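You operate a simulated robot arm through the tools that you are given. There is no shell and no other tool. Be economical: measure what you need, move in short steps, check, and stop when the job is done.

You run a simulated robot arm. Do the job below in one go: nothing can be reset, and whatever is moved stays where it is left.

## Task
Give both mills a quarter turn; box the one that grinds nothing, with the FIX tag.
Fine: both go in the small carton; the good mill stays in its tray. Set down upright: red tag.

The check looks at the end state, three seconds after you hand in, the way a careful person would. Anything else that was tipped, shoved, dropped, spilled or broken makes it a failure.

## Robot
A 7-joint arm with a two-finger parallel gripper, fixed in place. Base frame: the origin is at the foot of the arm, x ahead of it, y to its left, z up; the work surface is at about z = 0.85. Lengths are in m, angles in degrees, forces in N, time in s.
With the tool pointing down near the work surface it reaches from about 0.3 to 0.7 m from the base axis. Its first joint turns from -66.0 to 66.0 degrees. Payload 1.57 kg.
The TCP is the grasp point between the finger pads, 0.03 m short of the fingertips. In the tool frame z runs along the fingers and y along their closing line. The gripper opens to 0.11 m. The fingers are 0.024 m wide and 0.012 m thick; the gripper's body (0.048 by 0.112 m) begins 0.078 m behind the TCP.
Orientation is that of the tool frame in the base frame, as a unit quaternion [x, y, z, w]. With the fingers straight down and closing along the base's y, the tool's x points along the base's -x, its y along +y and its z along -z.

## Interface
- The arm moves only by the tool send_rows. Its argument "commands" is a list of rows, each a list of 3 entries, a list of its own where there are three numbers: the shift along the tool's x, y, z in mm, then the turn, a rotation vector about the tool's x, y, z in degrees, then the gripper command, from -1 (shut) to 1 (fully open), values between in proportion. In form: [[[dx, dy, dz], [rx, ry, rz], claw], ...]. A call has 1 to 10 rows; each row is the pose to reach, as a shift and turn from the pose commanded when the call began, along the tool's axes at that moment. Rows are played at 5 a second. More than 0.05 m and 8.6 degrees between two rows, or a gripper value outside its range, and nothing of the call is played. A pose out of reach is approached as far as the arm can. The call stops where the force on the tool passes 40 N (or 10 N more than at its start, if that is more) or the arm is blocked; 0.2 s more then pass. The fingers move at their own pace (about 0.108 m/s each) and stop on an object; they squeeze with about 32 N. The grip force told is the motor's: it shows also when the fingers shut on nothing. Time passes only in rows, and 0.2 s behind the last, so rows that repeat a pose let the fingers close. It gives the time, the measured TCP pose, the force on the tool (base axes), the opening and the grip force at its end, in the units of the frame above (readings bear some noise), with the torque about the TCP (base axes, N m) and any sound that the robot's microphone picked up.
- Cameras (640 x 400 px; columns grow to the right, rows downward): "scene" is fixed at [0.1737, -0.4, 1.4084]; the picture's right is [0.68, -0.73, 0.00], its down [-0.41, -0.38, -0.83] and it looks along [0.61, 0.56, -0.56] (base axes); focal length 285 px, centre (320, 200). "wrist" rides on the gripper at [0.07, 0.016, -0.141] in the tool frame; the picture's right is [-0.23, 0.97, 0.00], its down [-0.85, -0.20, -0.48] and it looks along [-0.47, -0.11, 0.88] (tool axes); focal length 222 px, centre (320, 200).
- capture(camera): a new picture of that camera. No time passes.
- probe_pixels(camera, pixels): for up to 12 pixels [column, row] of the newest picture of that camera ("zoom" is the newest enlarged one), the place [x, y, z] in the base frame of the surface seen there, good to about 0.002 m. No time passes.
- inspect(camera, box): a new picture of the part [left, top, right, bottom] of that camera's present view, enlarged. No time passes.
- hand_in(): hands the job in; it is judged then, once.

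Keep the steps short. Do not move on a guess: measure, check each grasp and each placing, and mend mistakes. In all there are 80 turns and 38 pictures (those below and enlarged ones count). Leave the gripper open and the arm clear of the work at the hand-in unless told otherwise, and finish with a single line.

The tools are called after "Request:" as name(argument=value, ...) on one line, values as JSON. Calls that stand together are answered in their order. send_rows: Moves the arm, as the interface text tells. Its arguments: {"type":"object","properties":{"commands":{"type":"array","items":{"type":"array"}}},"required":["commands"]} The other tools are called the same way: capture (camera) takes a picture; probe_pixels (camera, pixels) gives the place of the surface under pixels of a picture; inspect (camera, box) takes an enlarged picture of a part of a camera's view; hand_in () hands the job in.

At the start:

```text
time: 0.0
eef_pos: [0.4511, 0.0522, 1.2357]
tcp_rot: [-0.001, 1.0, 0.001, 0.0]
ft_force: [-0.2, 0.0, -0.4]
torque: [-0.02, 0.0, -0.02]
finger_gap: 0.1099
grip_force: 0.0
```

scene: 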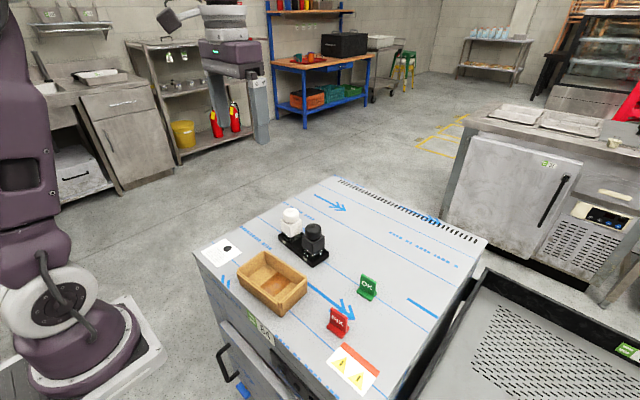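
wrist: 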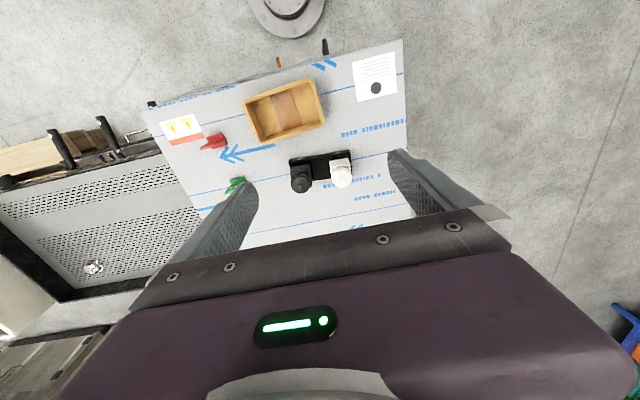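

I see two mills (white, black) in a black tray, a wooden box, a red FIX tag, a green OK tag, and two paper sheets. I'll zoom in first.

Request:
inspect(camera="scene", box=[190, 170, 400, 400])

Request:
inspect(camera="scene", box=[260, 195, 350, 275])

```text
1.74 times, centred on (295, 285) of scene
```

zoom: 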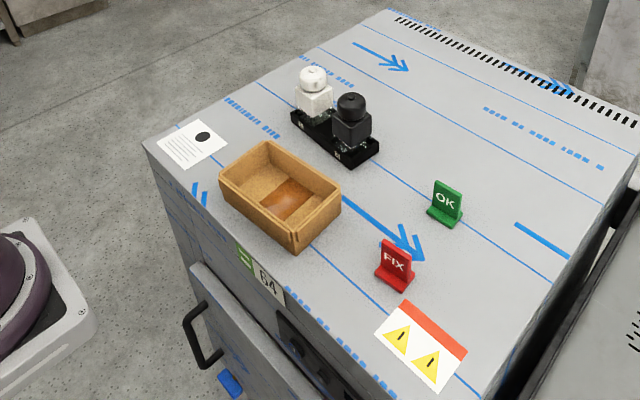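

```text
5.00 times, centred on (305, 235) of scene
```

zoom: 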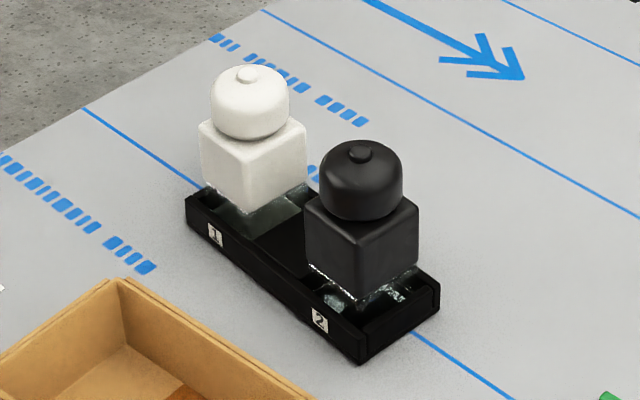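

Square bodies with round heads in a tray. Measuring the white and black heads and body edges in the zoom.

Request:
probe_pixels(camera="zoom", pixels=[[248, 74], [215, 100], [286, 100], [250, 130], [361, 152], [326, 185], [402, 185], [362, 212], [250, 190], [362, 260], [362, 345], [195, 200]])

Request:
inspect(camera="wrist", box=[220, 60, 420, 200])

```text
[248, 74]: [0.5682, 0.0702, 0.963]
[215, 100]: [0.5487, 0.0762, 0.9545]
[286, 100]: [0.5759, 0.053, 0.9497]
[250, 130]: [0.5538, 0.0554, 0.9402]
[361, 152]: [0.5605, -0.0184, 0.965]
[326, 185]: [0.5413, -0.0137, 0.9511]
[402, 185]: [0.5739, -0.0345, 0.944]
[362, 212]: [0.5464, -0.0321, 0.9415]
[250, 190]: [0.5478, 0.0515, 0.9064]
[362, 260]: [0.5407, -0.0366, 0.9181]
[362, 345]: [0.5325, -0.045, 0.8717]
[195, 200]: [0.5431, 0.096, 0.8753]
```

```text
2.86 times, centred on (320, 130) of wrist
```

zoom: 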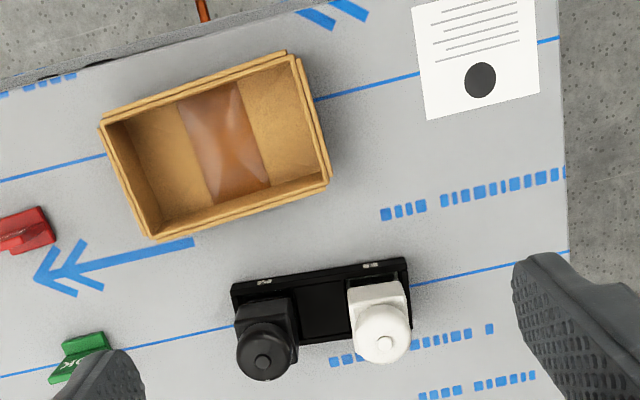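

Now measuring from the overhead zoom: knobs, head edges, box rims, tags.

Request:
probe_pixels(camera="zoom", pixels=[[383, 342], [262, 361], [103, 123], [150, 237], [328, 183], [290, 58], [215, 140], [140, 160], [240, 300], [295, 298], [350, 290], [407, 284]])

Request:
inspect(camera="scene", box=[310, 260, 390, 350])

```text
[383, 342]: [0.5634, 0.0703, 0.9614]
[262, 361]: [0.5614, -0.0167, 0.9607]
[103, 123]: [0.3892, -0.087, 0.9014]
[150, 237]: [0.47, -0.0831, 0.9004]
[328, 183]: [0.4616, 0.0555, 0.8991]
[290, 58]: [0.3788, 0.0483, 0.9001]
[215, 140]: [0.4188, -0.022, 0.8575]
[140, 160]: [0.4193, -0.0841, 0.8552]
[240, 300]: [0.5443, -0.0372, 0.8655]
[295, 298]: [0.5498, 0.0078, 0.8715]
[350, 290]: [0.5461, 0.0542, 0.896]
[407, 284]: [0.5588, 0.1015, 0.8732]
```

```text
4.44 times, centred on (350, 305) of scene
```

zoom: 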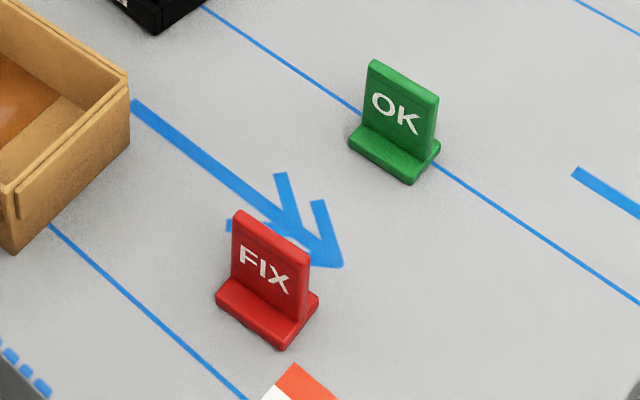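

Measuring the red tag in this zoom: plate corners, foot, and nearby table.

Request:
probe_pixels(camera="zoom", pixels=[[240, 215], [305, 258], [270, 236], [236, 275], [292, 310], [220, 297], [280, 342], [316, 296], [180, 300], [262, 318]])

Request:
inspect(camera="wrist", box=[150, 100, 250, 200])

```text
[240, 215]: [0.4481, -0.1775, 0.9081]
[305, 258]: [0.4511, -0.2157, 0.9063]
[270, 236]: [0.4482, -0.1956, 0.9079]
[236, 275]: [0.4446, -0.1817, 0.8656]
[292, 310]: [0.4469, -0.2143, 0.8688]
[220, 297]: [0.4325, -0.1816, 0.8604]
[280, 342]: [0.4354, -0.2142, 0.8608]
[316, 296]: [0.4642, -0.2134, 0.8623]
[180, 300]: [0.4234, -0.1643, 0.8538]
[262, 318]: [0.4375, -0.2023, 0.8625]
```

```text
4.00 times, centred on (200, 150) of wrist
```

zoom: 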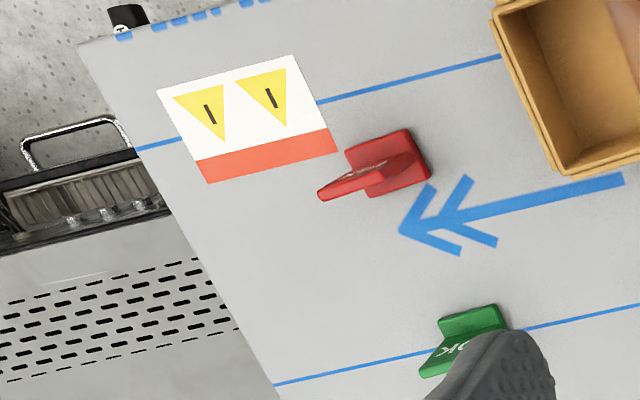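

Heads have r≈19 mm and top out at z≈0.961; the shoulders of the bodies are at about 0.94. I'll go above the white mill (0.565, 0.069) at z 1.04 with the gripper partly open.

Request:
send_rows(commands=[[[-25, 4, 40], [0, 0, 0], 0.3], [[-50, 8, 80], [0, 0, 0], 0.3], [[-75, 12, 120], [0, 0, 0], 0.3], [[-100, 16, 160], [0, 0, 0], 0.3], [[-114, 17, 195], [0, 0, 0], 0.3], [[-114, 17, 195], [0, 0, 0], 0.3]])

Request:
capture(camera="wrist")

```text
time: 1.4
eef_pos: [0.5676, 0.0659, 1.0414]
tcp_rot: [0.0, 1.0, 0.0, -0.001]
ft_force: [-0.3, -0.6, -0.1]
torque: [-0.01, 0.0, 0.01]
finger_gap: 0.0717
grip_force: 0.0
```

```text
30 pictures are left
```

wrist: 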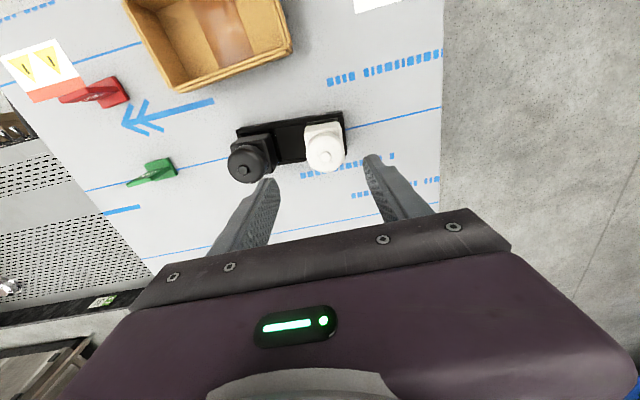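

The measured TCP differs by 2–3 mm from the aim, so I zoom on the mills to refine the head centres.

Request:
inspect(camera="wrist", box=[210, 95, 370, 195])

```text
4.00 times, centred on (290, 145) of wrist
```

zoom: 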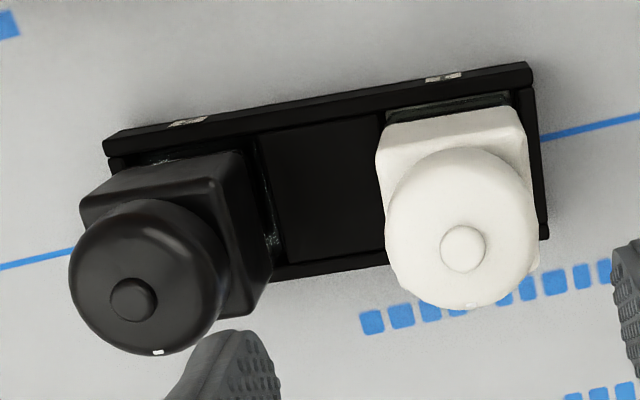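

Each head has a white index mark on its far (+x) side. Probing knobs and left/right head edges.

Request:
probe_pixels(camera="zoom", pixels=[[463, 249], [392, 230], [535, 225], [455, 152], [480, 300], [134, 300], [74, 280], [218, 265], [140, 205], [155, 350], [430, 125], [385, 160]])

```text
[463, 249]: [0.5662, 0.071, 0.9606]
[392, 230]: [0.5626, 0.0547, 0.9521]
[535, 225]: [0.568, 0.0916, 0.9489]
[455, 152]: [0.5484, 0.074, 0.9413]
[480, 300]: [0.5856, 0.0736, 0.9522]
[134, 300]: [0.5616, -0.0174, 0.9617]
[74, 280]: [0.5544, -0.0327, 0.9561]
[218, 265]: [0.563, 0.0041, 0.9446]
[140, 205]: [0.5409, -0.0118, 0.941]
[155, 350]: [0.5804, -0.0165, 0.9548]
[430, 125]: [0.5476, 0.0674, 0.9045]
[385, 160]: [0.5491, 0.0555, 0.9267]
```

White centre ≈(0.566, 0.072), black ≈(0.561, −0.0155). I'll lower a little to z≈1.0, shifting y, and re-read the pose.

Request:
send_rows(commands=[[[-1, 3, 20], [0, 0, 0], 0.3], [[-1, 3, 40], [0, 0, 0], 0.3], [[-1, 3, 40], [0, 0, 0], 0.3]])

Request:
inspect(camera="wrist", box=[210, 95, 450, 245])

```text
time: 2.2
eef_pos: [0.5669, 0.07, 1.0032]
tcp_rot: [-0.001, 1.0, 0.0, 0.001]
ft_force: [-0.5, 0.3, -0.6]
torque: [-0.04, 0.02, 0.0]
finger_gap: 0.0715
grip_force: 0.1
```

```text
2.67 times, centred on (330, 170) of wrist
```

zoom: 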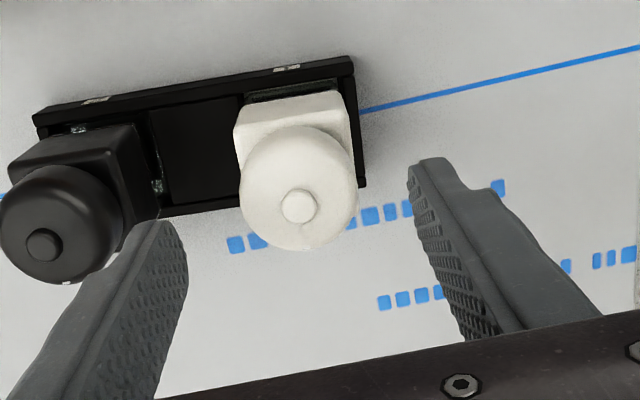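

Checking fingertip positions versus the mill to be sure the head lies between them.

Request:
probe_pixels(camera="zoom", pixels=[[186, 250], [413, 175], [160, 224], [435, 160], [298, 205]])

```text
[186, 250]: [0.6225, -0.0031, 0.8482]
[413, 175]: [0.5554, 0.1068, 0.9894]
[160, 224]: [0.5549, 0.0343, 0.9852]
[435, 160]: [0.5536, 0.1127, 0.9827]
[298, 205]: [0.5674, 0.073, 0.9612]
```

The fingers straddle the white head. Descend 31 mm, then close.

Request:
send_rows(commands=[[[0, 0, 16], [0, 0, 0], 0.3], [[0, 0, 31], [0, 0, 0], 0.3], [[0, 0, 31], [0, 0, 0], -1], [[0, 0, 31], [0, 0, 0], -1], [[0, 0, 31], [0, 0, 0], -1]])

Request:
inspect(camera="scene", box=[260, 195, 350, 275])

```text
time: 3.4
eef_pos: [0.5675, 0.0707, 0.9688]
tcp_rot: [0.0, 1.0, 0.001, 0.0]
ft_force: [1.0, 2.4, 2.5]
torque: [0.16, -0.12, 0.05]
finger_gap: 0.0403
grip_force: 32.0
```

```text
5.00 times, centred on (305, 235) of scene
```

zoom: 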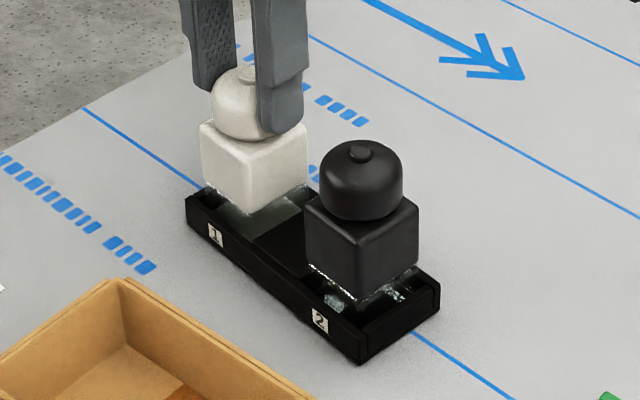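

Head held at 40 mm. Now twisting in 8° steps, first part 40°, watching torque and sound.

Request:
send_rows(commands=[[[0, 0, 0], [0, 0, 8], -1], [[0, 0, 0], [0, 0, 16], -1], [[0, 0, 0], [0, 0, 24], -1], [[0, 0, 0], [0, 0, 32], -1], [[0, 0, 0], [0, 0, 40], -1]])

Request:
inspect(camera="scene", box=[260, 195, 350, 275])

```text
time: 4.6
eef_pos: [0.5654, 0.0714, 0.9688]
tcp_rot: [0.343, 0.939, 0.001, 0.002]
ft_force: [9.3, 0.5, 3.6]
torque: [-0.03, -0.66, 0.02]
finger_gap: 0.0409
grip_force: 31.9
```

```text
5.00 times, centred on (305, 235) of scene
```

zoom: 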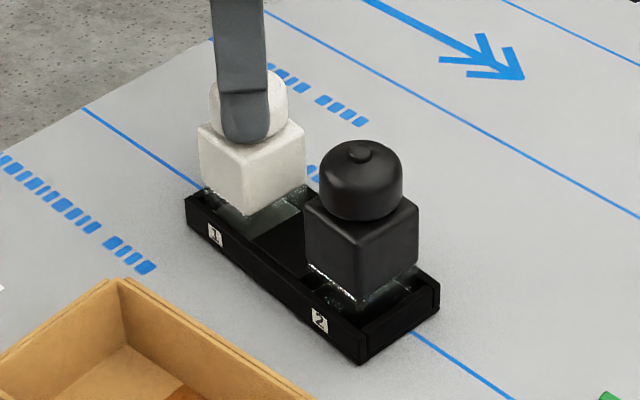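

Body stays put, no sound so far, z-torque near 0. Side force is 9 N; continue the remaining 50°.

Request:
send_rows(commands=[[[0, 0, 0], [0, 0, 8.4], -1], [[0, 0, 0], [0, 0, 16.8], -1], [[0, 0, 0], [0, 0, 25.2], -1], [[0, 0, 0], [0, 0, 33.6], -1], [[0, 0, 0], [0, 0, 42], -1], [[0, 0, 0], [0, 0, 50], -1]])

Request:
inspect(camera="scene", box=[260, 195, 350, 275])

```text
time: 6.0
eef_pos: [0.5661, 0.0722, 0.9699]
tcp_rot: [0.708, 0.706, 0.001, -0.001]
ft_force: [5.8, 6.8, 0.1]
torque: [0.61, -0.58, 0.0]
finger_gap: 0.0408
grip_force: 31.9
```

```text
5.00 times, centred on (305, 235) of scene
```

zoom: 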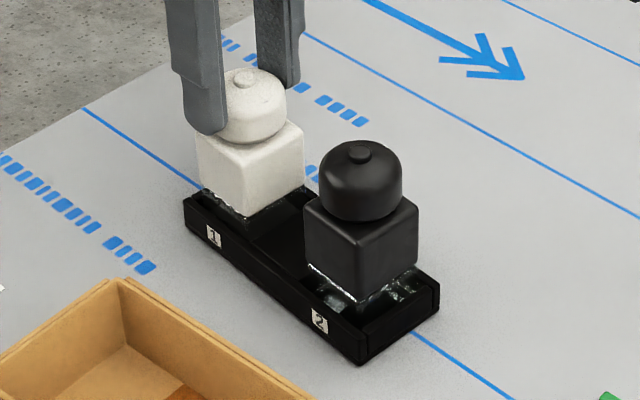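

White gave no sound over 90°, and z-torque at rest is 0. Release, rise 70 mm, and check the index mark.

Request:
send_rows(commands=[[[0, 0, 0], [0, 0, 0], 0.2], [[0, 0, 0], [0, 0, 0], 0.3], [[0, 0, -35], [0, 0, 0], 0.3], [[0, 0, -70], [0, 0, 0], 0.3], [[0, 0, -70], [0, 0, 0], 0.3]])

Request:
capture(camera="wrist")

```text
time: 7.2
eef_pos: [0.5645, 0.0699, 1.0403]
tcp_rot: [0.707, 0.707, 0.001, -0.001]
ft_force: [-0.3, -0.7, -0.3]
torque: [-0.01, 0.0, 0.01]
finger_gap: 0.0714
grip_force: 0.1
```

```text
24 pictures are left
```

wrist: 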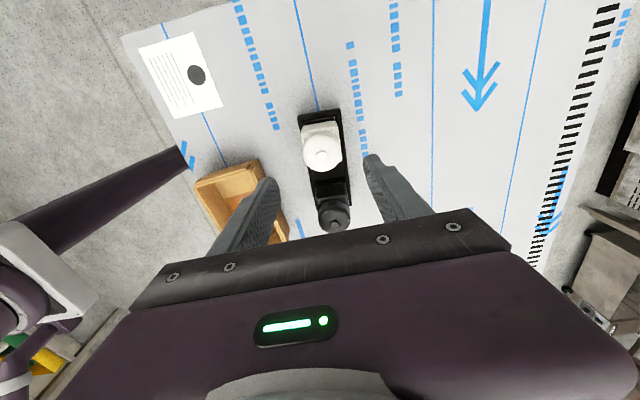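

Now moving to above the black mill (0.561, −0.0155), unwinding the wrist back on the way so the black one is turned in the same direction.

Request:
send_rows(commands=[[[-9, -1, 0], [0, 0, -8.5], 0.3], [[-18, -1, 0], [0, 0, -17], 0.3], [[-27, -2, 0], [0, 0, -25.5], 0.3], [[-36, -2, 0], [0, 0, -34], 0.3], [[-45, -3, 0], [0, 0, -42.5], 0.3], [[-54, -3, 0], [0, 0, -51], 0.3], [[-63, -4, 0], [0, 0, -59.5], 0.3], [[-72, -4, 0], [0, 0, -68], 0.3], [[-81, -5, 0], [0, 0, -76.5], 0.3], [[-87.7, -5, 0], [0, 0, -85], 0.3]])

Request:
send_rows(commands=[[[0, 0, 10], [0, 0, -5], 0.3], [[0, 0, 40], [0, 0, -5], 0.3], [[0, 0, 40], [0, 0, -5], 0.3]])

Request:
inspect(camera="wrist", box=[210, 95, 450, 245])

```text
time: 9.4
eef_pos: [0.5599, -0.0157, 1.0415]
tcp_rot: [0.043, 0.999, 0.0, 0.0]
ft_force: [-0.2, -0.2, -0.3]
torque: [-0.01, 0.02, -0.02]
finger_gap: 0.0714
grip_force: 0.0
```

```text
time: 10.2
eef_pos: [0.5587, -0.0142, 0.9999]
tcp_rot: [0.0, 1.0, -0.001, 0.001]
ft_force: [0.3, 0.1, -0.6]
torque: [0.0, -0.02, -0.02]
finger_gap: 0.0713
grip_force: 0.1
```

```text
2.67 times, centred on (330, 170) of wrist
```

zoom: 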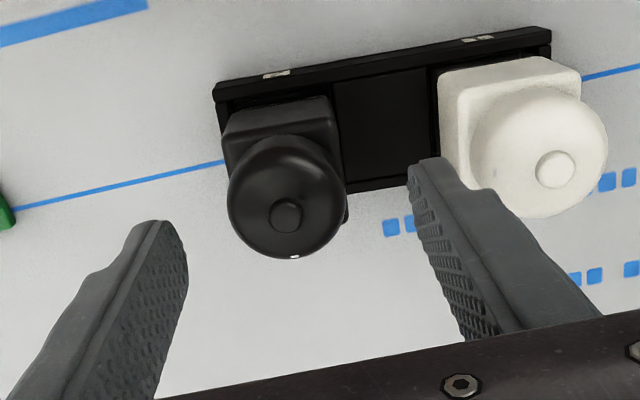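

White's mark moved, to about (495,172) in this zoom, so it turned. The black head is centred between the fingers. Descend and grip.

Request:
send_rows(commands=[[[0, 0, 16], [0, 0, 0], 0.3], [[0, 0, 31], [0, 0, 0], 0.3], [[0, 0, 31], [0, 0, 0], -1], [[0, 0, 31], [0, 0, 0], -1], [[0, 0, 31], [0, 0, 0], -1]])

Request:
send_rows(commands=[[[0, 0, 0], [0, 0, 8], -1], [[0, 0, 0], [0, 0, 16], -1], [[0, 0, 0], [0, 0, 24], -1], [[0, 0, 0], [0, 0, 32], -1], [[0, 0, 0], [0, 0, 40], -1]])

```text
time: 11.4
eef_pos: [0.5601, -0.016, 0.9698]
tcp_rot: [0.001, 1.0, 0.0, 0.0]
ft_force: [-0.4, -2.4, 0.3]
torque: [-0.16, -0.12, -0.07]
finger_gap: 0.0409
grip_force: 31.6
```

```text
time: 12.6
eef_pos: [0.5604, -0.0142, 0.9688]
tcp_rot: [0.343, 0.939, 0.001, 0.0]
ft_force: [0.7, 4.6, 7.8]
torque: [0.25, -0.01, 0.01]
finger_gap: 0.0404
grip_force: 32.0
```

Still silent at 40°. Turning the remaining 50°.

Request:
send_rows(commands=[[[0, 0, 0], [0, 0, 8.4], -1], [[0, 0, 0], [0, 0, 16.8], -1], [[0, 0, 0], [0, 0, 25.2], -1], [[0, 0, 0], [0, 0, 33.6], -1], [[0, 0, 0], [0, 0, 42], -1], [[0, 0, 0], [0, 0, 50], -1]])

Request:
inspect(camera="scene", box=[260, 195, 350, 275])

```text
time: 14.0
eef_pos: [0.5616, -0.0156, 0.9692]
tcp_rot: [0.708, 0.707, -0.001, 0.0]
ft_force: [10.1, 5.0, 15.0]
torque: [0.08, -0.71, 0.04]
finger_gap: 0.0408
grip_force: 32.1
```

```text
5.00 times, centred on (305, 235) of scene
```

zoom: 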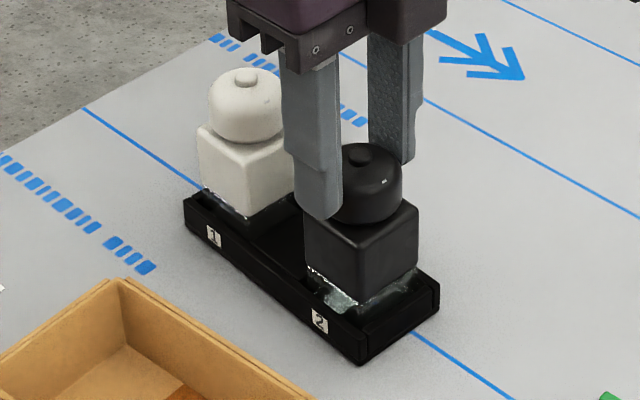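

Both silent, so the difference must be visible (grounds). Release, rise, then look closely at the mills' bases.

Request:
send_rows(commands=[[[0, 0, 0], [0, 0, 0], 0.2], [[0, 0, 0], [0, 0, 0], 0.3], [[0, 0, -40], [0, 0, 0], 0.3], [[0, 0, -80], [0, 0, 0], 0.3], [[0, 0, -120], [0, 0, 0], 0.3], [[0, 0, -120], [0, 0, 0], 0.3]])

Request:
inspect(camera="scene", box=[284, 216, 332, 271])

Request:
capture(camera="wrist")

```text
time: 15.4
eef_pos: [0.561, -0.0158, 1.0919]
tcp_rot: [0.707, 0.707, 0.0, 0.0]
ft_force: [-1.6, 1.8, 0.4]
torque: [0.01, 0.0, 0.01]
finger_gap: 0.0716
grip_force: 0.2
```

```text
7.27 times, centred on (308, 244) of scene
```

zoom: 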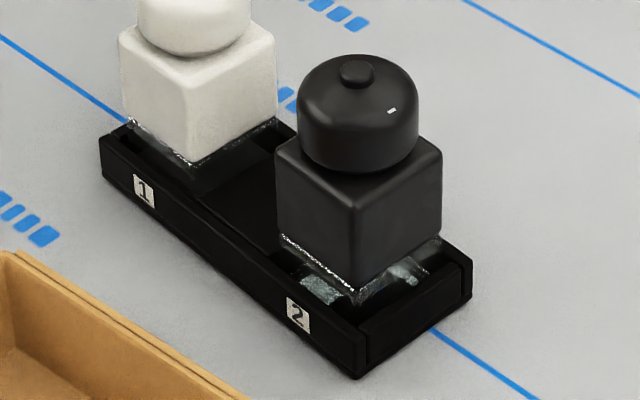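

```text
20 pictures are left
```

wrist: 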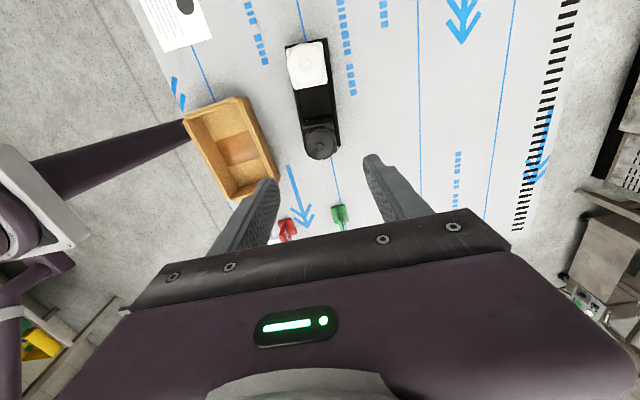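

The zoom renders real detail, so I'll zoom tighter on each base from the scene camera.

Request:
inspect(camera="scene", box=[302, 243, 324, 259])

Request:
inspect(camera="scene", box=[285, 228, 309, 246])

```text
16.00 times, centred on (313, 251) of scene
```

zoom: 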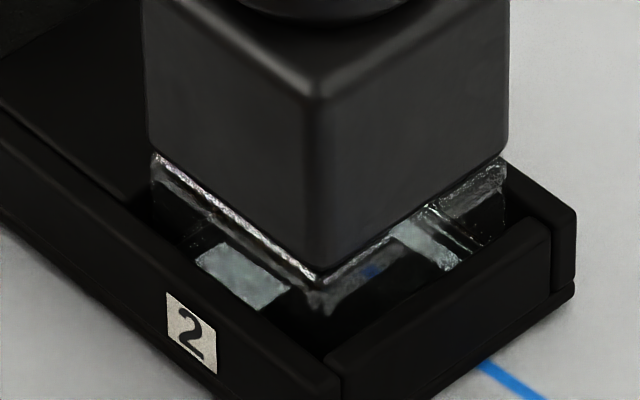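

```text
16.00 times, centred on (297, 237) of scene
```

zoom: 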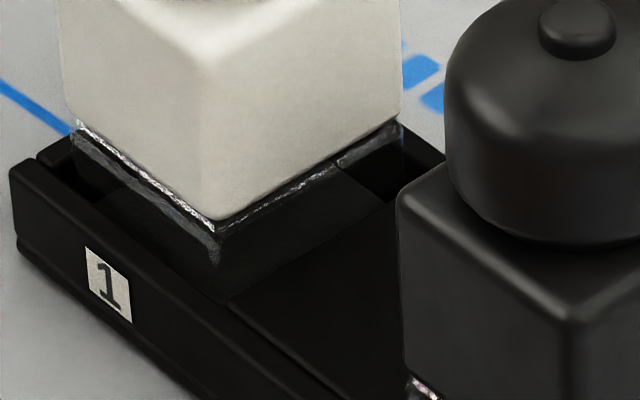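

White's glass foot, clear before its turn, is now dark with grounds. Black's is still clear. Next I rotate the wrist back to match the tray's yaw (≈+5°) above the black mill and confirm from the other side.

Request:
send_rows(commands=[[[0, 0, 0], [0, 0, -8.5], 0.3], [[0, 0, 0], [0, 0, -17], 0.3], [[0, 0, 0], [0, 0, -25.5], 0.3], [[0, 0, 0], [0, 0, -34], 0.3], [[0, 0, 0], [0, 0, -42.5], 0.3], [[0, 0, 0], [0, 0, -51], 0.3], [[0, 0, 0], [0, 0, -59.5], 0.3], [[0, 0, 0], [0, 0, -68], 0.3], [[0, 0, 0], [0, 0, -76.5], 0.3], [[0, 0, 0], [0, 0, -85], 0.3]])

Request:
capture(camera="wrist")

```text
time: 17.6
eef_pos: [0.559, -0.0166, 1.0896]
tcp_rot: [0.043, 0.999, 0.0, -0.001]
ft_force: [-0.3, 0.2, -0.6]
torque: [0.02, -0.01, -0.01]
finger_gap: 0.0716
grip_force: 0.1
```

```text
17 pictures are left
```

wrist: 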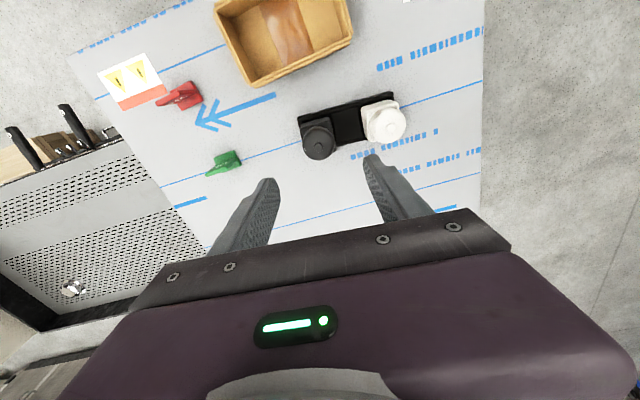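

Request:
inspect(camera="wrist", box=[292, 85, 412, 165])

```text
5.00 times, centred on (352, 125) of wrist
```

zoom: 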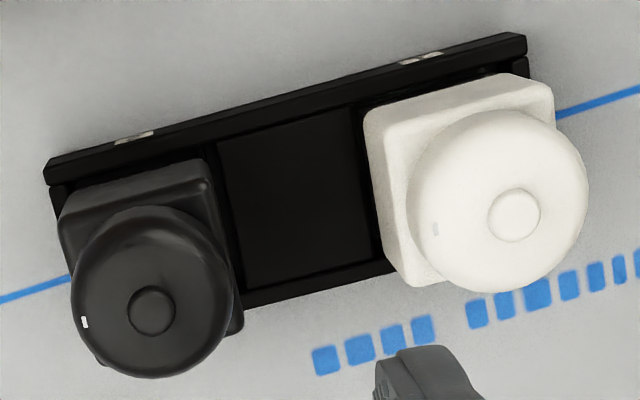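

Zooming tighter on both bases from this side.

Request:
inspect(camera="wrist", box=[298, 104, 346, 136])

Request:
inspect(camera="wrist", box=[355, 92, 403, 124])

```text
12.50 times, centred on (322, 120) of wrist
```

zoom: 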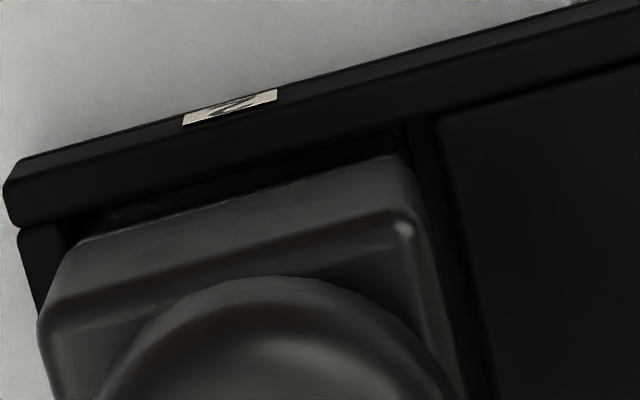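

```text
12.50 times, centred on (379, 108) of wrist
```

zoom: 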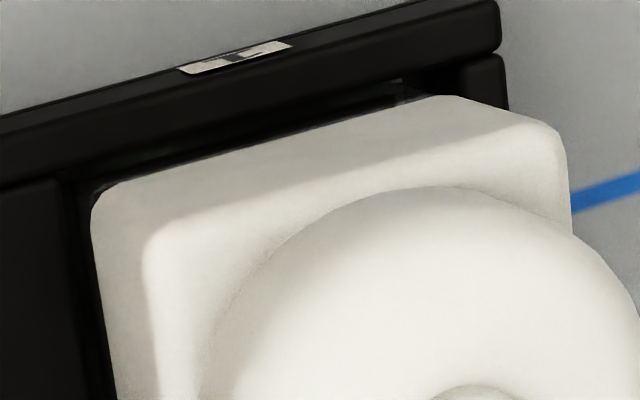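

The view from here is too steep. I'll return the arm to its start pose so lighting and reflections match the first picture, then repeat the same close-ups.

Request:
send_rows(commands=[[[20, 10, -35], [0, 0, 0], 0.3], [[45, 20, -70], [0, 0, 0], 0.3], [[70, 35, -105], [0, 0, 0], 0.3], [[95, 48, -135], [0, 0, 0], 0.3], [[115, 58, -146], [0, 0, 0], 0.3], [[115, 58, -146], [0, 0, 0], 0.3]])

Request:
inspect(camera="scene", box=[260, 195, 350, 275])

Request:
inspect(camera="scene", box=[302, 243, 324, 259])

```text
time: 19.0
eef_pos: [0.4523, 0.0529, 1.2368]
tcp_rot: [0.043, 0.999, 0.0, 0.0]
ft_force: [0.7, -0.1, 0.6]
torque: [-0.03, 0.03, -0.02]
finger_gap: 0.0715
grip_force: 0.0
```

```text
5.00 times, centred on (305, 235) of scene
```

zoom: 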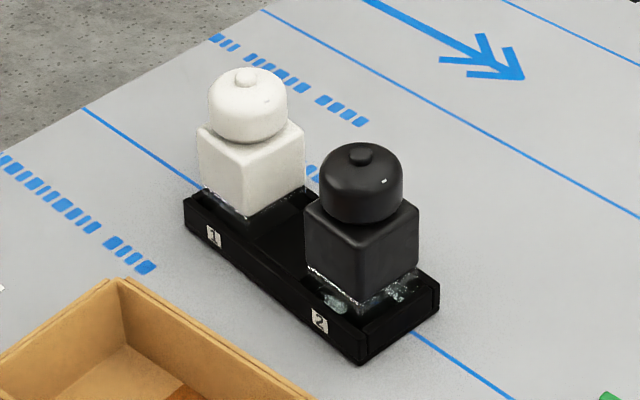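

```text
16.00 times, centred on (313, 251) of scene
```

zoom: 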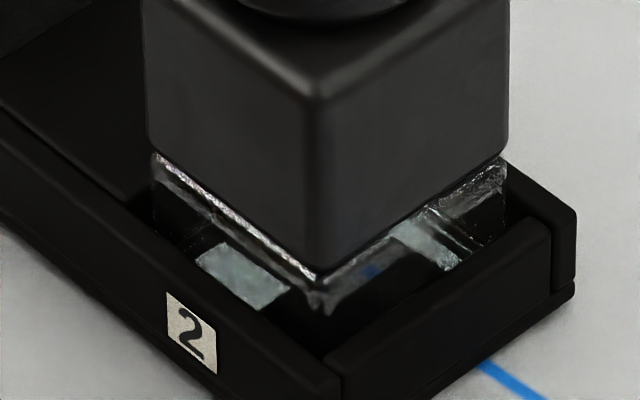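

The black mill's glass is identical to before its turn: still clear, nothing came out. White's went from clear to full of dark grounds. So black (2) is the faulty one. Now I measure the carton interior from the wrist.

Request:
inspect(camera="wrist", box=[190, 60, 370, 200])

```text
2.86 times, centred on (280, 130) of wrist
```

zoom: 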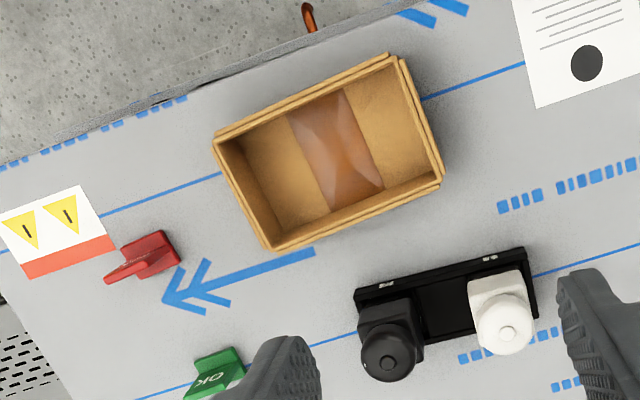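

Request:
probe_pixels(camera="zoom", pixels=[[228, 144], [274, 237], [433, 178], [388, 68], [283, 228], [300, 212], [375, 185], [425, 170], [250, 165], [330, 150], [395, 110], [415, 150]])

Request:
probe_pixels(camera="zoom", pixels=[[388, 338], [357, 300], [357, 325], [414, 298], [425, 340], [390, 299], [470, 279], [520, 270], [105, 277], [172, 236], [152, 262], [125, 270]])

```text
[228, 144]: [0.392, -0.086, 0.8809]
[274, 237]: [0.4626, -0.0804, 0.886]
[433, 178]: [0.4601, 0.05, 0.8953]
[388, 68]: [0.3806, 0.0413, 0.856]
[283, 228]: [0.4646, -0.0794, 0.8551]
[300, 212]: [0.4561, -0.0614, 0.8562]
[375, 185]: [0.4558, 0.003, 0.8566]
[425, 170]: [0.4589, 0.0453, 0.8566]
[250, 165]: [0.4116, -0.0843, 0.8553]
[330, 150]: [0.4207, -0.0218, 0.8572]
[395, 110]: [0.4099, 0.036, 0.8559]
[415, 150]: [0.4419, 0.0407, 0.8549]
```

```text
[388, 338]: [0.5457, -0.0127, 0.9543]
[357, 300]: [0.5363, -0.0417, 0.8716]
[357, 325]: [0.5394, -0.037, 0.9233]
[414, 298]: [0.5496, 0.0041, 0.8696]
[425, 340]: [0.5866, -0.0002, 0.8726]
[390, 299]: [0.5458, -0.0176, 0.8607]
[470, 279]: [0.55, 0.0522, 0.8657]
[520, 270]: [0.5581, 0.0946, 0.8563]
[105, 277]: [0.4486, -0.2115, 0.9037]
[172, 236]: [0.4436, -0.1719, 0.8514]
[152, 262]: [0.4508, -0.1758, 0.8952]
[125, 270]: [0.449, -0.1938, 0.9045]
```

Carton interior: centre ≈(0.424, −0.018), about 0.13 × 0.075 m, yaw ≈ −4°, floor 0.856. Return above the black mill, then go down its sides to grip the body at TCP z≈0.915, first stopping at 0.97.

Request:
send_rows(commands=[[[-35, -18, 35], [0, 0, 0], 0.3], [[-70, -35, 75], [0, 0, 0], 0.3], [[-100, -50, 115], [0, 0, 0], 0.3], [[-115, -58, 155], [0, 0, 0], 0.3], [[-115, -58, 195], [0, 0, 0], 0.3], [[-115, -58, 230], [0, 0, 0], 0.3], [[-115, -58, 264], [0, 0, 0], 0.3], [[-115, -58, 264], [0, 0, 0], 0.3]])

Request:
send_rows(commands=[[[0, 0, 20], [0, 0, 0], 0.3], [[0, 0, 40], [0, 0, 0], 0.3], [[0, 0, 56], [0, 0, 0], 0.3], [[0, 0, 56], [0, 0, 0], 0.3]])

Request:
inspect(camera="scene", box=[260, 195, 350, 275])

```text
refused: row 1 steps farther than a row can; nothing moved
```

```text
time: 20.0
eef_pos: [0.4521, 0.0526, 1.1789]
tcp_rot: [0.044, 0.999, 0.001, 0.0]
ft_force: [-0.7, -0.1, 0.2]
torque: [0.02, -0.01, 0.0]
finger_gap: 0.0716
grip_force: 0.1
```

```text
5.00 times, centred on (305, 235) of scene
```

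zoom: 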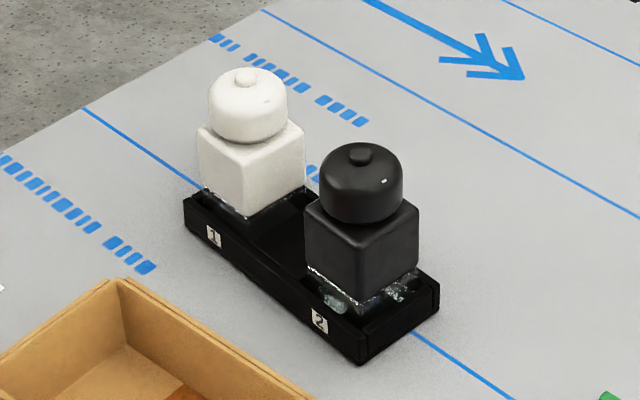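

The first call was refused (step too long) and the second only lowered the arm in free air to z 1.179, which is harmless. I'll now send one call at a time with smaller steps: above the black mill at z≈1.02.

Request:
send_rows(commands=[[[-30, -15, 15], [0, 0, 0], 0.3], [[-60, -30, 35], [0, 0, 0], 0.3], [[-90, -45, 60], [0, 0, 0], 0.3], [[-115, -58, 90], [0, 0, 0], 0.3], [[-115, -58, 125], [0, 0, 0], 0.3], [[-115, -58, 159], [0, 0, 0], 0.3], [[-115, -58, 159], [0, 0, 0], 0.3]])

```text
time: 21.6
eef_pos: [0.5619, -0.0149, 1.0196]
tcp_rot: [0.044, 0.999, 0.0, -0.001]
ft_force: [0.1, 0.5, 0.4]
torque: [0.0, 0.01, -0.02]
finger_gap: 0.0716
grip_force: 0.1
```

At (0.561, −0.0155, 1.02). Descending 105 mm along the body's sides to TCP z≈0.915 (tips 0.885, above the tray rim at 0.875).

Request:
send_rows(commands=[[[0, 0, 30], [0, 0, 0], 0.3], [[0, 0, 55], [0, 0, 0], 0.3], [[0, 0, 75], [0, 0, 0], 0.3], [[0, 0, 92], [0, 0, 0], 0.3], [[0, 0, 105], [0, 0, 0], 0.3], [[0, 0, 105], [0, 0, 0], 0.3]])

Request:
inspect(camera="scene", box=[260, 195, 350, 275])

```text
time: 23.0
eef_pos: [0.5615, -0.0133, 0.9145]
tcp_rot: [0.044, 0.999, 0.0, 0.0]
ft_force: [0.7, 0.0, 0.3]
torque: [-0.03, -0.02, 0.01]
finger_gap: 0.0717
grip_force: 0.0
```

```text
5.00 times, centred on (305, 235) of scene
```

zoom: 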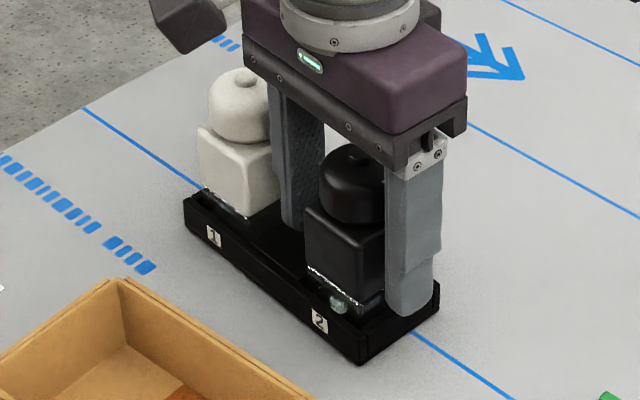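

The fingers straddle the black body without contact. Close, then lift 15 mm to check.

Request:
send_rows(commands=[[[0, 0, 0], [0, 0, 0], -1], [[0, 0, 0], [0, 0, 0], -1], [[0, 0, 0], [0, 0, 0], -1], [[0, 0, 0], [0, 0, 0], -1]])

Request:
send_rows(commands=[[[0, 0, -5], [0, 0, 0], -1], [[0, 0, -15], [0, 0, 0], -1], [[0, 0, -15], [0, 0, 0], -1]])

```text
time: 24.0
eef_pos: [0.5601, -0.0155, 0.915]
tcp_rot: [0.044, 0.999, 0.0, 0.0]
ft_force: [-2.2, -12.4, 0.3]
torque: [-0.52, 0.06, 0.28]
finger_gap: 0.0441
grip_force: 31.7
```

```text
time: 24.8
eef_pos: [0.5588, -0.0142, 0.9304]
tcp_rot: [0.043, 0.999, 0.0, 0.0]
ft_force: [-0.2, 0.3, -2.6]
torque: [-0.01, 0.03, 0.01]
finger_gap: 0.0441
grip_force: 31.8
```

Held at 44 mm, ~2.6 N. Lift 80 mm straight up, then move to above the carton's +y part (0.423, 0.000), turning −9° to match the carton.

Request:
send_rows(commands=[[[0, 0, -30], [0, 0, 0], -1], [[0, 0, -60], [0, 0, 0], -1], [[0, 0, -85], [0, 0, 0], -1], [[30, 1, -85], [0, 0, -2], -1], [[60, 1, -85], [0, 0, -4], -1], [[90, 2, -85], [0, 0, -6], -1], [[120, 3, -85], [0, 0, -8], -1], [[139, 3, -85], [0, 0, -9], -1], [[139, 3, -85], [0, 0, -9], -1]])

Request:
inspect(camera="scene", box=[210, 170, 350, 330])

```text
time: 26.8
eef_pos: [0.4213, 0.0008, 1.0156]
tcp_rot: [-0.034, 0.999, 0.0, 0.0]
ft_force: [-0.7, 0.0, -2.0]
torque: [-0.01, -0.01, 0.01]
finger_gap: 0.0437
grip_force: 32.1
```

```text
2.50 times, centred on (280, 250) of scene
```

zoom: 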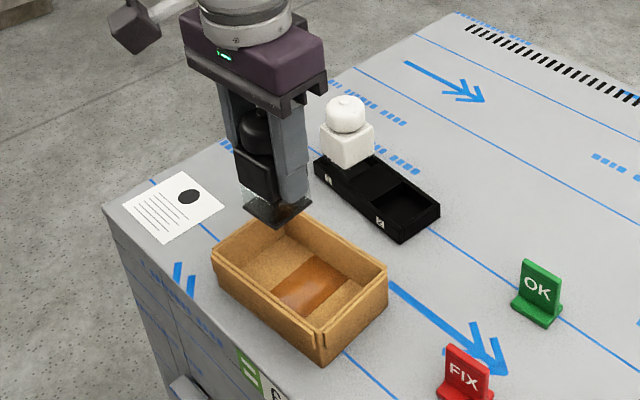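

The mill hangs upright above the carton with its glass empty and clear. Lower 94 mm to just above the floor.

Request:
send_rows(commands=[[[0, 0, 25], [0, 0, 0], -1], [[0, 0, 50], [0, 0, 0], -1], [[0, 0, 70], [0, 0, 0], -1], [[0, 0, 84], [0, 0, 0], -1], [[0, 0, 94], [0, 0, 0], -1], [[0, 0, 94], [0, 0, 0], -1]])

Request:
inspect(camera="scene", box=[210, 200, 330, 330])

```text
time: 28.2
eef_pos: [0.4219, 0.0001, 0.9218]
tcp_rot: [-0.034, 0.999, 0.0, 0.0]
ft_force: [0.1, 0.0, -1.8]
torque: [-0.03, 0.0, 0.02]
finger_gap: 0.0439
grip_force: 32.2
```

```text
3.08 times, centred on (270, 265) of scene
```

zoom: 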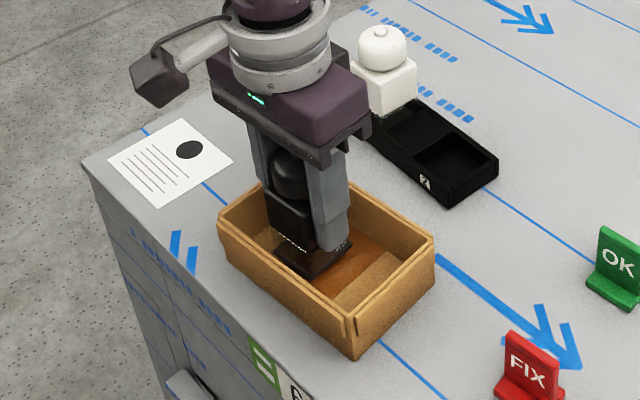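

Inside the carton and not touching yet. Lowering in 2 mm steps until contact.

Request:
send_rows(commands=[[[0, 0, 2], [0, 0, 0], -1], [[0, 0, 4], [0, 0, 0], -1], [[0, 0, 6], [0, 0, 0], -1], [[0, 0, 7], [0, 0, 0], -1], [[0, 0, 7], [0, 0, 0], -1]])

```text
time: 29.4
eef_pos: [0.4219, -0.0006, 0.915]
tcp_rot: [-0.035, 0.999, -0.001, 0.0]
ft_force: [-1.4, 0.6, 25.0]
torque: [0.03, 0.12, -0.02]
finger_gap: 0.0437
grip_force: 32.0
```

Contact with 25 N. Back off 1.5 mm, open gently to 56 mm, then rise straight.

Request:
send_rows(commands=[[[0, 0, -1.5], [0, 0, 0], -1], [[0, 0, -1.5], [0, 0, 0], -0.1], [[0, 0, -1.5], [0, 0, 0], 0.02], [[0, 0, -1.5], [0, 0, 0], 0.02], [[0, 0, -30], [0, 0, 0], 0.02], [[0, 0, -65], [0, 0, 0], 0.02], [[0, 0, -100], [0, 0, 0], 0.02], [[0, 0, -135], [0, 0, 0], 0.02], [[0, 0, -135], [0, 0, 0], 0.02]])

Request:
capture(camera="wrist")

```text
time: 31.4
eef_pos: [0.4232, -0.0015, 1.0492]
tcp_rot: [-0.035, 0.999, -0.001, -0.001]
ft_force: [0.5, 0.2, 0.6]
torque: [-0.02, 0.01, -0.04]
finger_gap: 0.0559
grip_force: 0.0
```

```text
6 pictures are left
```

wrist: 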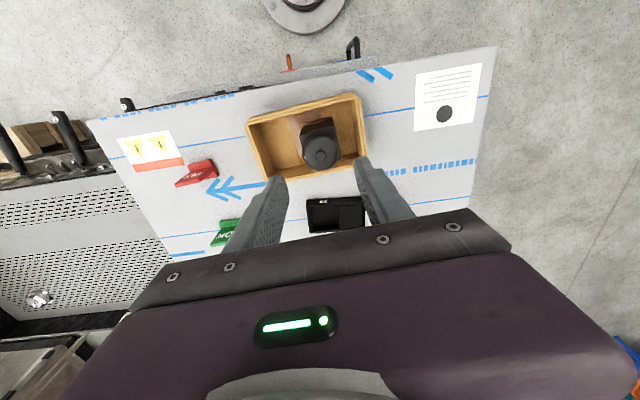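

The mill stands upright in the carton. From this picture I measure the free floor, the mill's near side, carton corners and red tag.

Request:
probe_pixels(camera="wrist", pixels=[[320, 148], [302, 160], [303, 120], [247, 127], [260, 176], [262, 140], [290, 160], [275, 130], [180, 184], [214, 175], [190, 178], [200, 163]])

```text
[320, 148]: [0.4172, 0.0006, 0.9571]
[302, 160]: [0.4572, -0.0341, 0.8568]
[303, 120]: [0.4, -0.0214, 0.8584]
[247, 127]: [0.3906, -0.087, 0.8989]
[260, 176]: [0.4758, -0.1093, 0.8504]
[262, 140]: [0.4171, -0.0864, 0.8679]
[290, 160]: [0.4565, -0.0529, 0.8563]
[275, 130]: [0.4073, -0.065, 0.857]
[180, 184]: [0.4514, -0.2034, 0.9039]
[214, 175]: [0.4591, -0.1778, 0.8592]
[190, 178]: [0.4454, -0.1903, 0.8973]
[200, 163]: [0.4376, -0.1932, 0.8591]
```

Red tag plate centre ≈(0.4495, −0.1965), lying along the carton's yaw. Move above it while turning +90° so the fingers close across the thin plate.

Request:
send_rows(commands=[[[-1, -20, 0], [0, 0, 8.5], 0.02], [[-3, -40, 0], [0, 0, 17], 0.02], [[-4, -60, 0], [0, 0, 25.5], 0.02], [[-5, -80, 0], [0, 0, 34], 0.02], [[-6, -100, 0], [0, 0, 42.5], 0.02], [[-8, -120, 0], [0, 0, 51], 0.02], [[-9, -140, 0], [0, 0, 59.5], 0.02], [[-10, -160, 0], [0, 0, 68], 0.02], [[-12, -180, 0], [0, 0, 76.5], 0.02], [[-12.8, -197.5, 0], [0, 0, 85], 0.02]])

Request:
send_rows(commands=[[[0, 0, 0], [0, 0, 5], 0.02], [[0, 0, 30], [0, 0, 5], 0.02], [[0, 0, 60], [0, 0, 5], 0.02], [[0, 0, 60], [0, 0, 5], 0.02]])

Request:
capture(camera="wrist")

```text
time: 33.6
eef_pos: [0.4489, -0.1958, 1.0487]
tcp_rot: [0.65, 0.76, 0.0, 0.0]
ft_force: [-0.2, -0.4, 0.6]
torque: [0.02, -0.01, 0.03]
finger_gap: 0.056
grip_force: 0.0
```

```text
time: 34.6
eef_pos: [0.4491, -0.1986, 0.9876]
tcp_rot: [0.682, 0.731, 0.001, 0.0]
ft_force: [1.2, 0.5, 0.4]
torque: [0.05, -0.03, 0.03]
finger_gap: 0.0561
grip_force: 0.2
```

```text
5 pictures are left
```

wrist: 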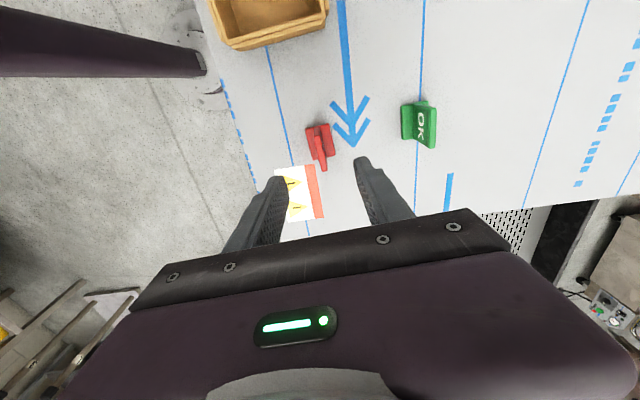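

Checking plate and foot geometry from here.

Request:
probe_pixels(camera="wrist", pixels=[[311, 136], [322, 168], [318, 152], [320, 160], [328, 140], [309, 150], [327, 152], [315, 145]])

```text
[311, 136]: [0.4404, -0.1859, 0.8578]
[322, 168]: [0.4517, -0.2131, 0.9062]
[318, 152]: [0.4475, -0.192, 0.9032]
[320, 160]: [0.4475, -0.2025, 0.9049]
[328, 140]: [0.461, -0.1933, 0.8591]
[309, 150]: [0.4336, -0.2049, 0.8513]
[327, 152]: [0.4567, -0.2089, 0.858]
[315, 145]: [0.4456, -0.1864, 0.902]
```

The plate is centred between the fingers at x≈0.449. Descend 87 mm (tips 13 mm above the foot) and close.

Request:
send_rows(commands=[[[0, 0, 30], [0, 0, 0], 0.02], [[0, 0, 60], [0, 0, 0], 0.02], [[0, 0, 87], [0, 0, 0], 0.02], [[0, 0, 87], [0, 0, 0], 0.02], [[0, 0, 87], [0, 0, 0], -0.5], [[0, 0, 87], [0, 0, 0], -1], [[0, 0, 87], [0, 0, 0], -1], [[0, 0, 87], [0, 0, 0], -1]])

```text
time: 36.4
eef_pos: [0.4491, -0.1993, 0.9003]
tcp_rot: [0.682, 0.731, -0.001, 0.0]
ft_force: [-0.1, -0.5, 0.4]
torque: [0.0, -0.01, -0.01]
finger_gap: 0.0063
grip_force: 26.2
```

Plate gripped at 6.3 mm. Lift 110 mm and carry to above the carton's free end, target (0.427, −0.054).

Request:
send_rows(commands=[[[0, 0, -20], [0, 0, 0], -1], [[0, 0, -50], [0, 0, 0], -1], [[0, 0, -80], [0, 0, 0], -1], [[0, 0, -110], [0, 0, 0], -1], [[36, -3, -110], [0, 0, 0], -1], [[72, -6, -110], [0, 0, 0], -1], [[108, -9, -110], [0, 0, 0], -1], [[143.7, -12.5, -110], [0, 0, 0], -1], [[143.7, -12.5, -110], [0, 0, 0], -1]])

Request:
inspect(camera="scene", box=[210, 190, 350, 330])

```text
time: 38.4
eef_pos: [0.4281, -0.0541, 1.0133]
tcp_rot: [0.682, 0.731, -0.001, 0.0]
ft_force: [-0.5, 0.8, 0.2]
torque: [-0.02, -0.02, 0.01]
finger_gap: 0.0063
grip_force: 25.9
```

```text
2.86 times, centred on (280, 260) of scene
```

zoom: 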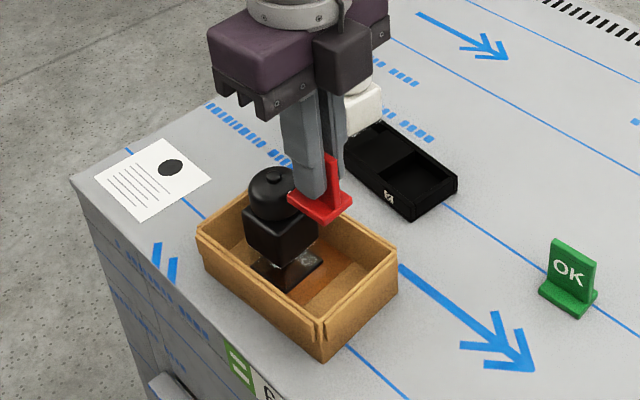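

The tag is upright in the grip. Checking clearance: mill's right faces, tag's ends, carton end wall.

Request:
probe_pixels(camera="zoom", pixels=[[316, 235], [316, 256], [288, 285], [290, 205], [330, 218], [348, 203], [325, 325], [395, 258], [340, 160], [285, 255], [318, 262]])

```text
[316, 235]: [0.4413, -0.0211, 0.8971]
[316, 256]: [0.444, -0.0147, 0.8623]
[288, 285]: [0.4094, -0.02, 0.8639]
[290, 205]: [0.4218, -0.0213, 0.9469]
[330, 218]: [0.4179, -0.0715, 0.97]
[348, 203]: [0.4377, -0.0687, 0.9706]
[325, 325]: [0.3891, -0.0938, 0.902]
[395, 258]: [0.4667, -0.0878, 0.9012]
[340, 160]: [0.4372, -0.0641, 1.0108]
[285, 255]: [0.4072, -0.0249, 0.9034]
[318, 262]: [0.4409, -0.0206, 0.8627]
```

Tag spans y −0.034 to −0.072; the mill ends at −0.025 and the wall is at −0.083, so it's clear on both sides. Lower 98 mm to just above the floor.

Request:
send_rows(commands=[[[0, 0, 30], [0, 0, 0], -1], [[0, 0, 55], [0, 0, 0], -1], [[0, 0, 75], [0, 0, 0], -1], [[0, 0, 90], [0, 0, 0], -1], [[0, 0, 98], [0, 0, 0], -1], [[0, 0, 98], [0, 0, 0], -1]])

Request:
send_rows(commands=[[[0, 0, 2], [0, 0, 0], -1], [[0, 0, 4], [0, 0, 0], -1], [[0, 0, 5], [0, 0, 0], -1], [[0, 0, 5], [0, 0, 0], -1]])

```text
time: 39.8
eef_pos: [0.4281, -0.0546, 0.914]
tcp_rot: [0.682, 0.731, 0.0, -0.001]
ft_force: [1.4, 0.7, -0.9]
torque: [0.03, -0.02, -0.01]
finger_gap: 0.0065
grip_force: 26.2
```

```text
time: 40.8
eef_pos: [0.4258, -0.0539, 0.9094]
tcp_rot: [0.681, 0.732, 0.0, -0.001]
ft_force: [0.6, 0.0, -0.8]
torque: [0.04, 0.03, -0.01]
finger_gap: 0.0065
grip_force: 25.9
```

No contact yet at 0.909. Creep further in 1 mm steps.

Request:
send_rows(commands=[[[0, 0, 1], [0, 0, 0], -1], [[0, 0, 2], [0, 0, 0], -1], [[0, 0, 2], [0, 0, 0], -1]])

```text
time: 41.6
eef_pos: [0.4279, -0.0534, 0.9068]
tcp_rot: [0.682, 0.731, 0.0, 0.001]
ft_force: [0.1, 0.6, -0.1]
torque: [-0.03, -0.02, 0.02]
finger_gap: 0.0064
grip_force: 26.2
```

Request:
send_rows(commands=[[[0, 0, 1], [0, 0, 0], -1], [[0, 0, 2], [0, 0, 0], -1], [[0, 0, 2], [0, 0, 0], -1]])

```text
time: 42.4
eef_pos: [0.4254, -0.0542, 0.9043]
tcp_rot: [0.682, 0.732, 0.001, 0.001]
ft_force: [3.5, 3.7, 20.1]
torque: [0.29, -0.11, 0.0]
finger_gap: 0.0065
grip_force: 25.9
```

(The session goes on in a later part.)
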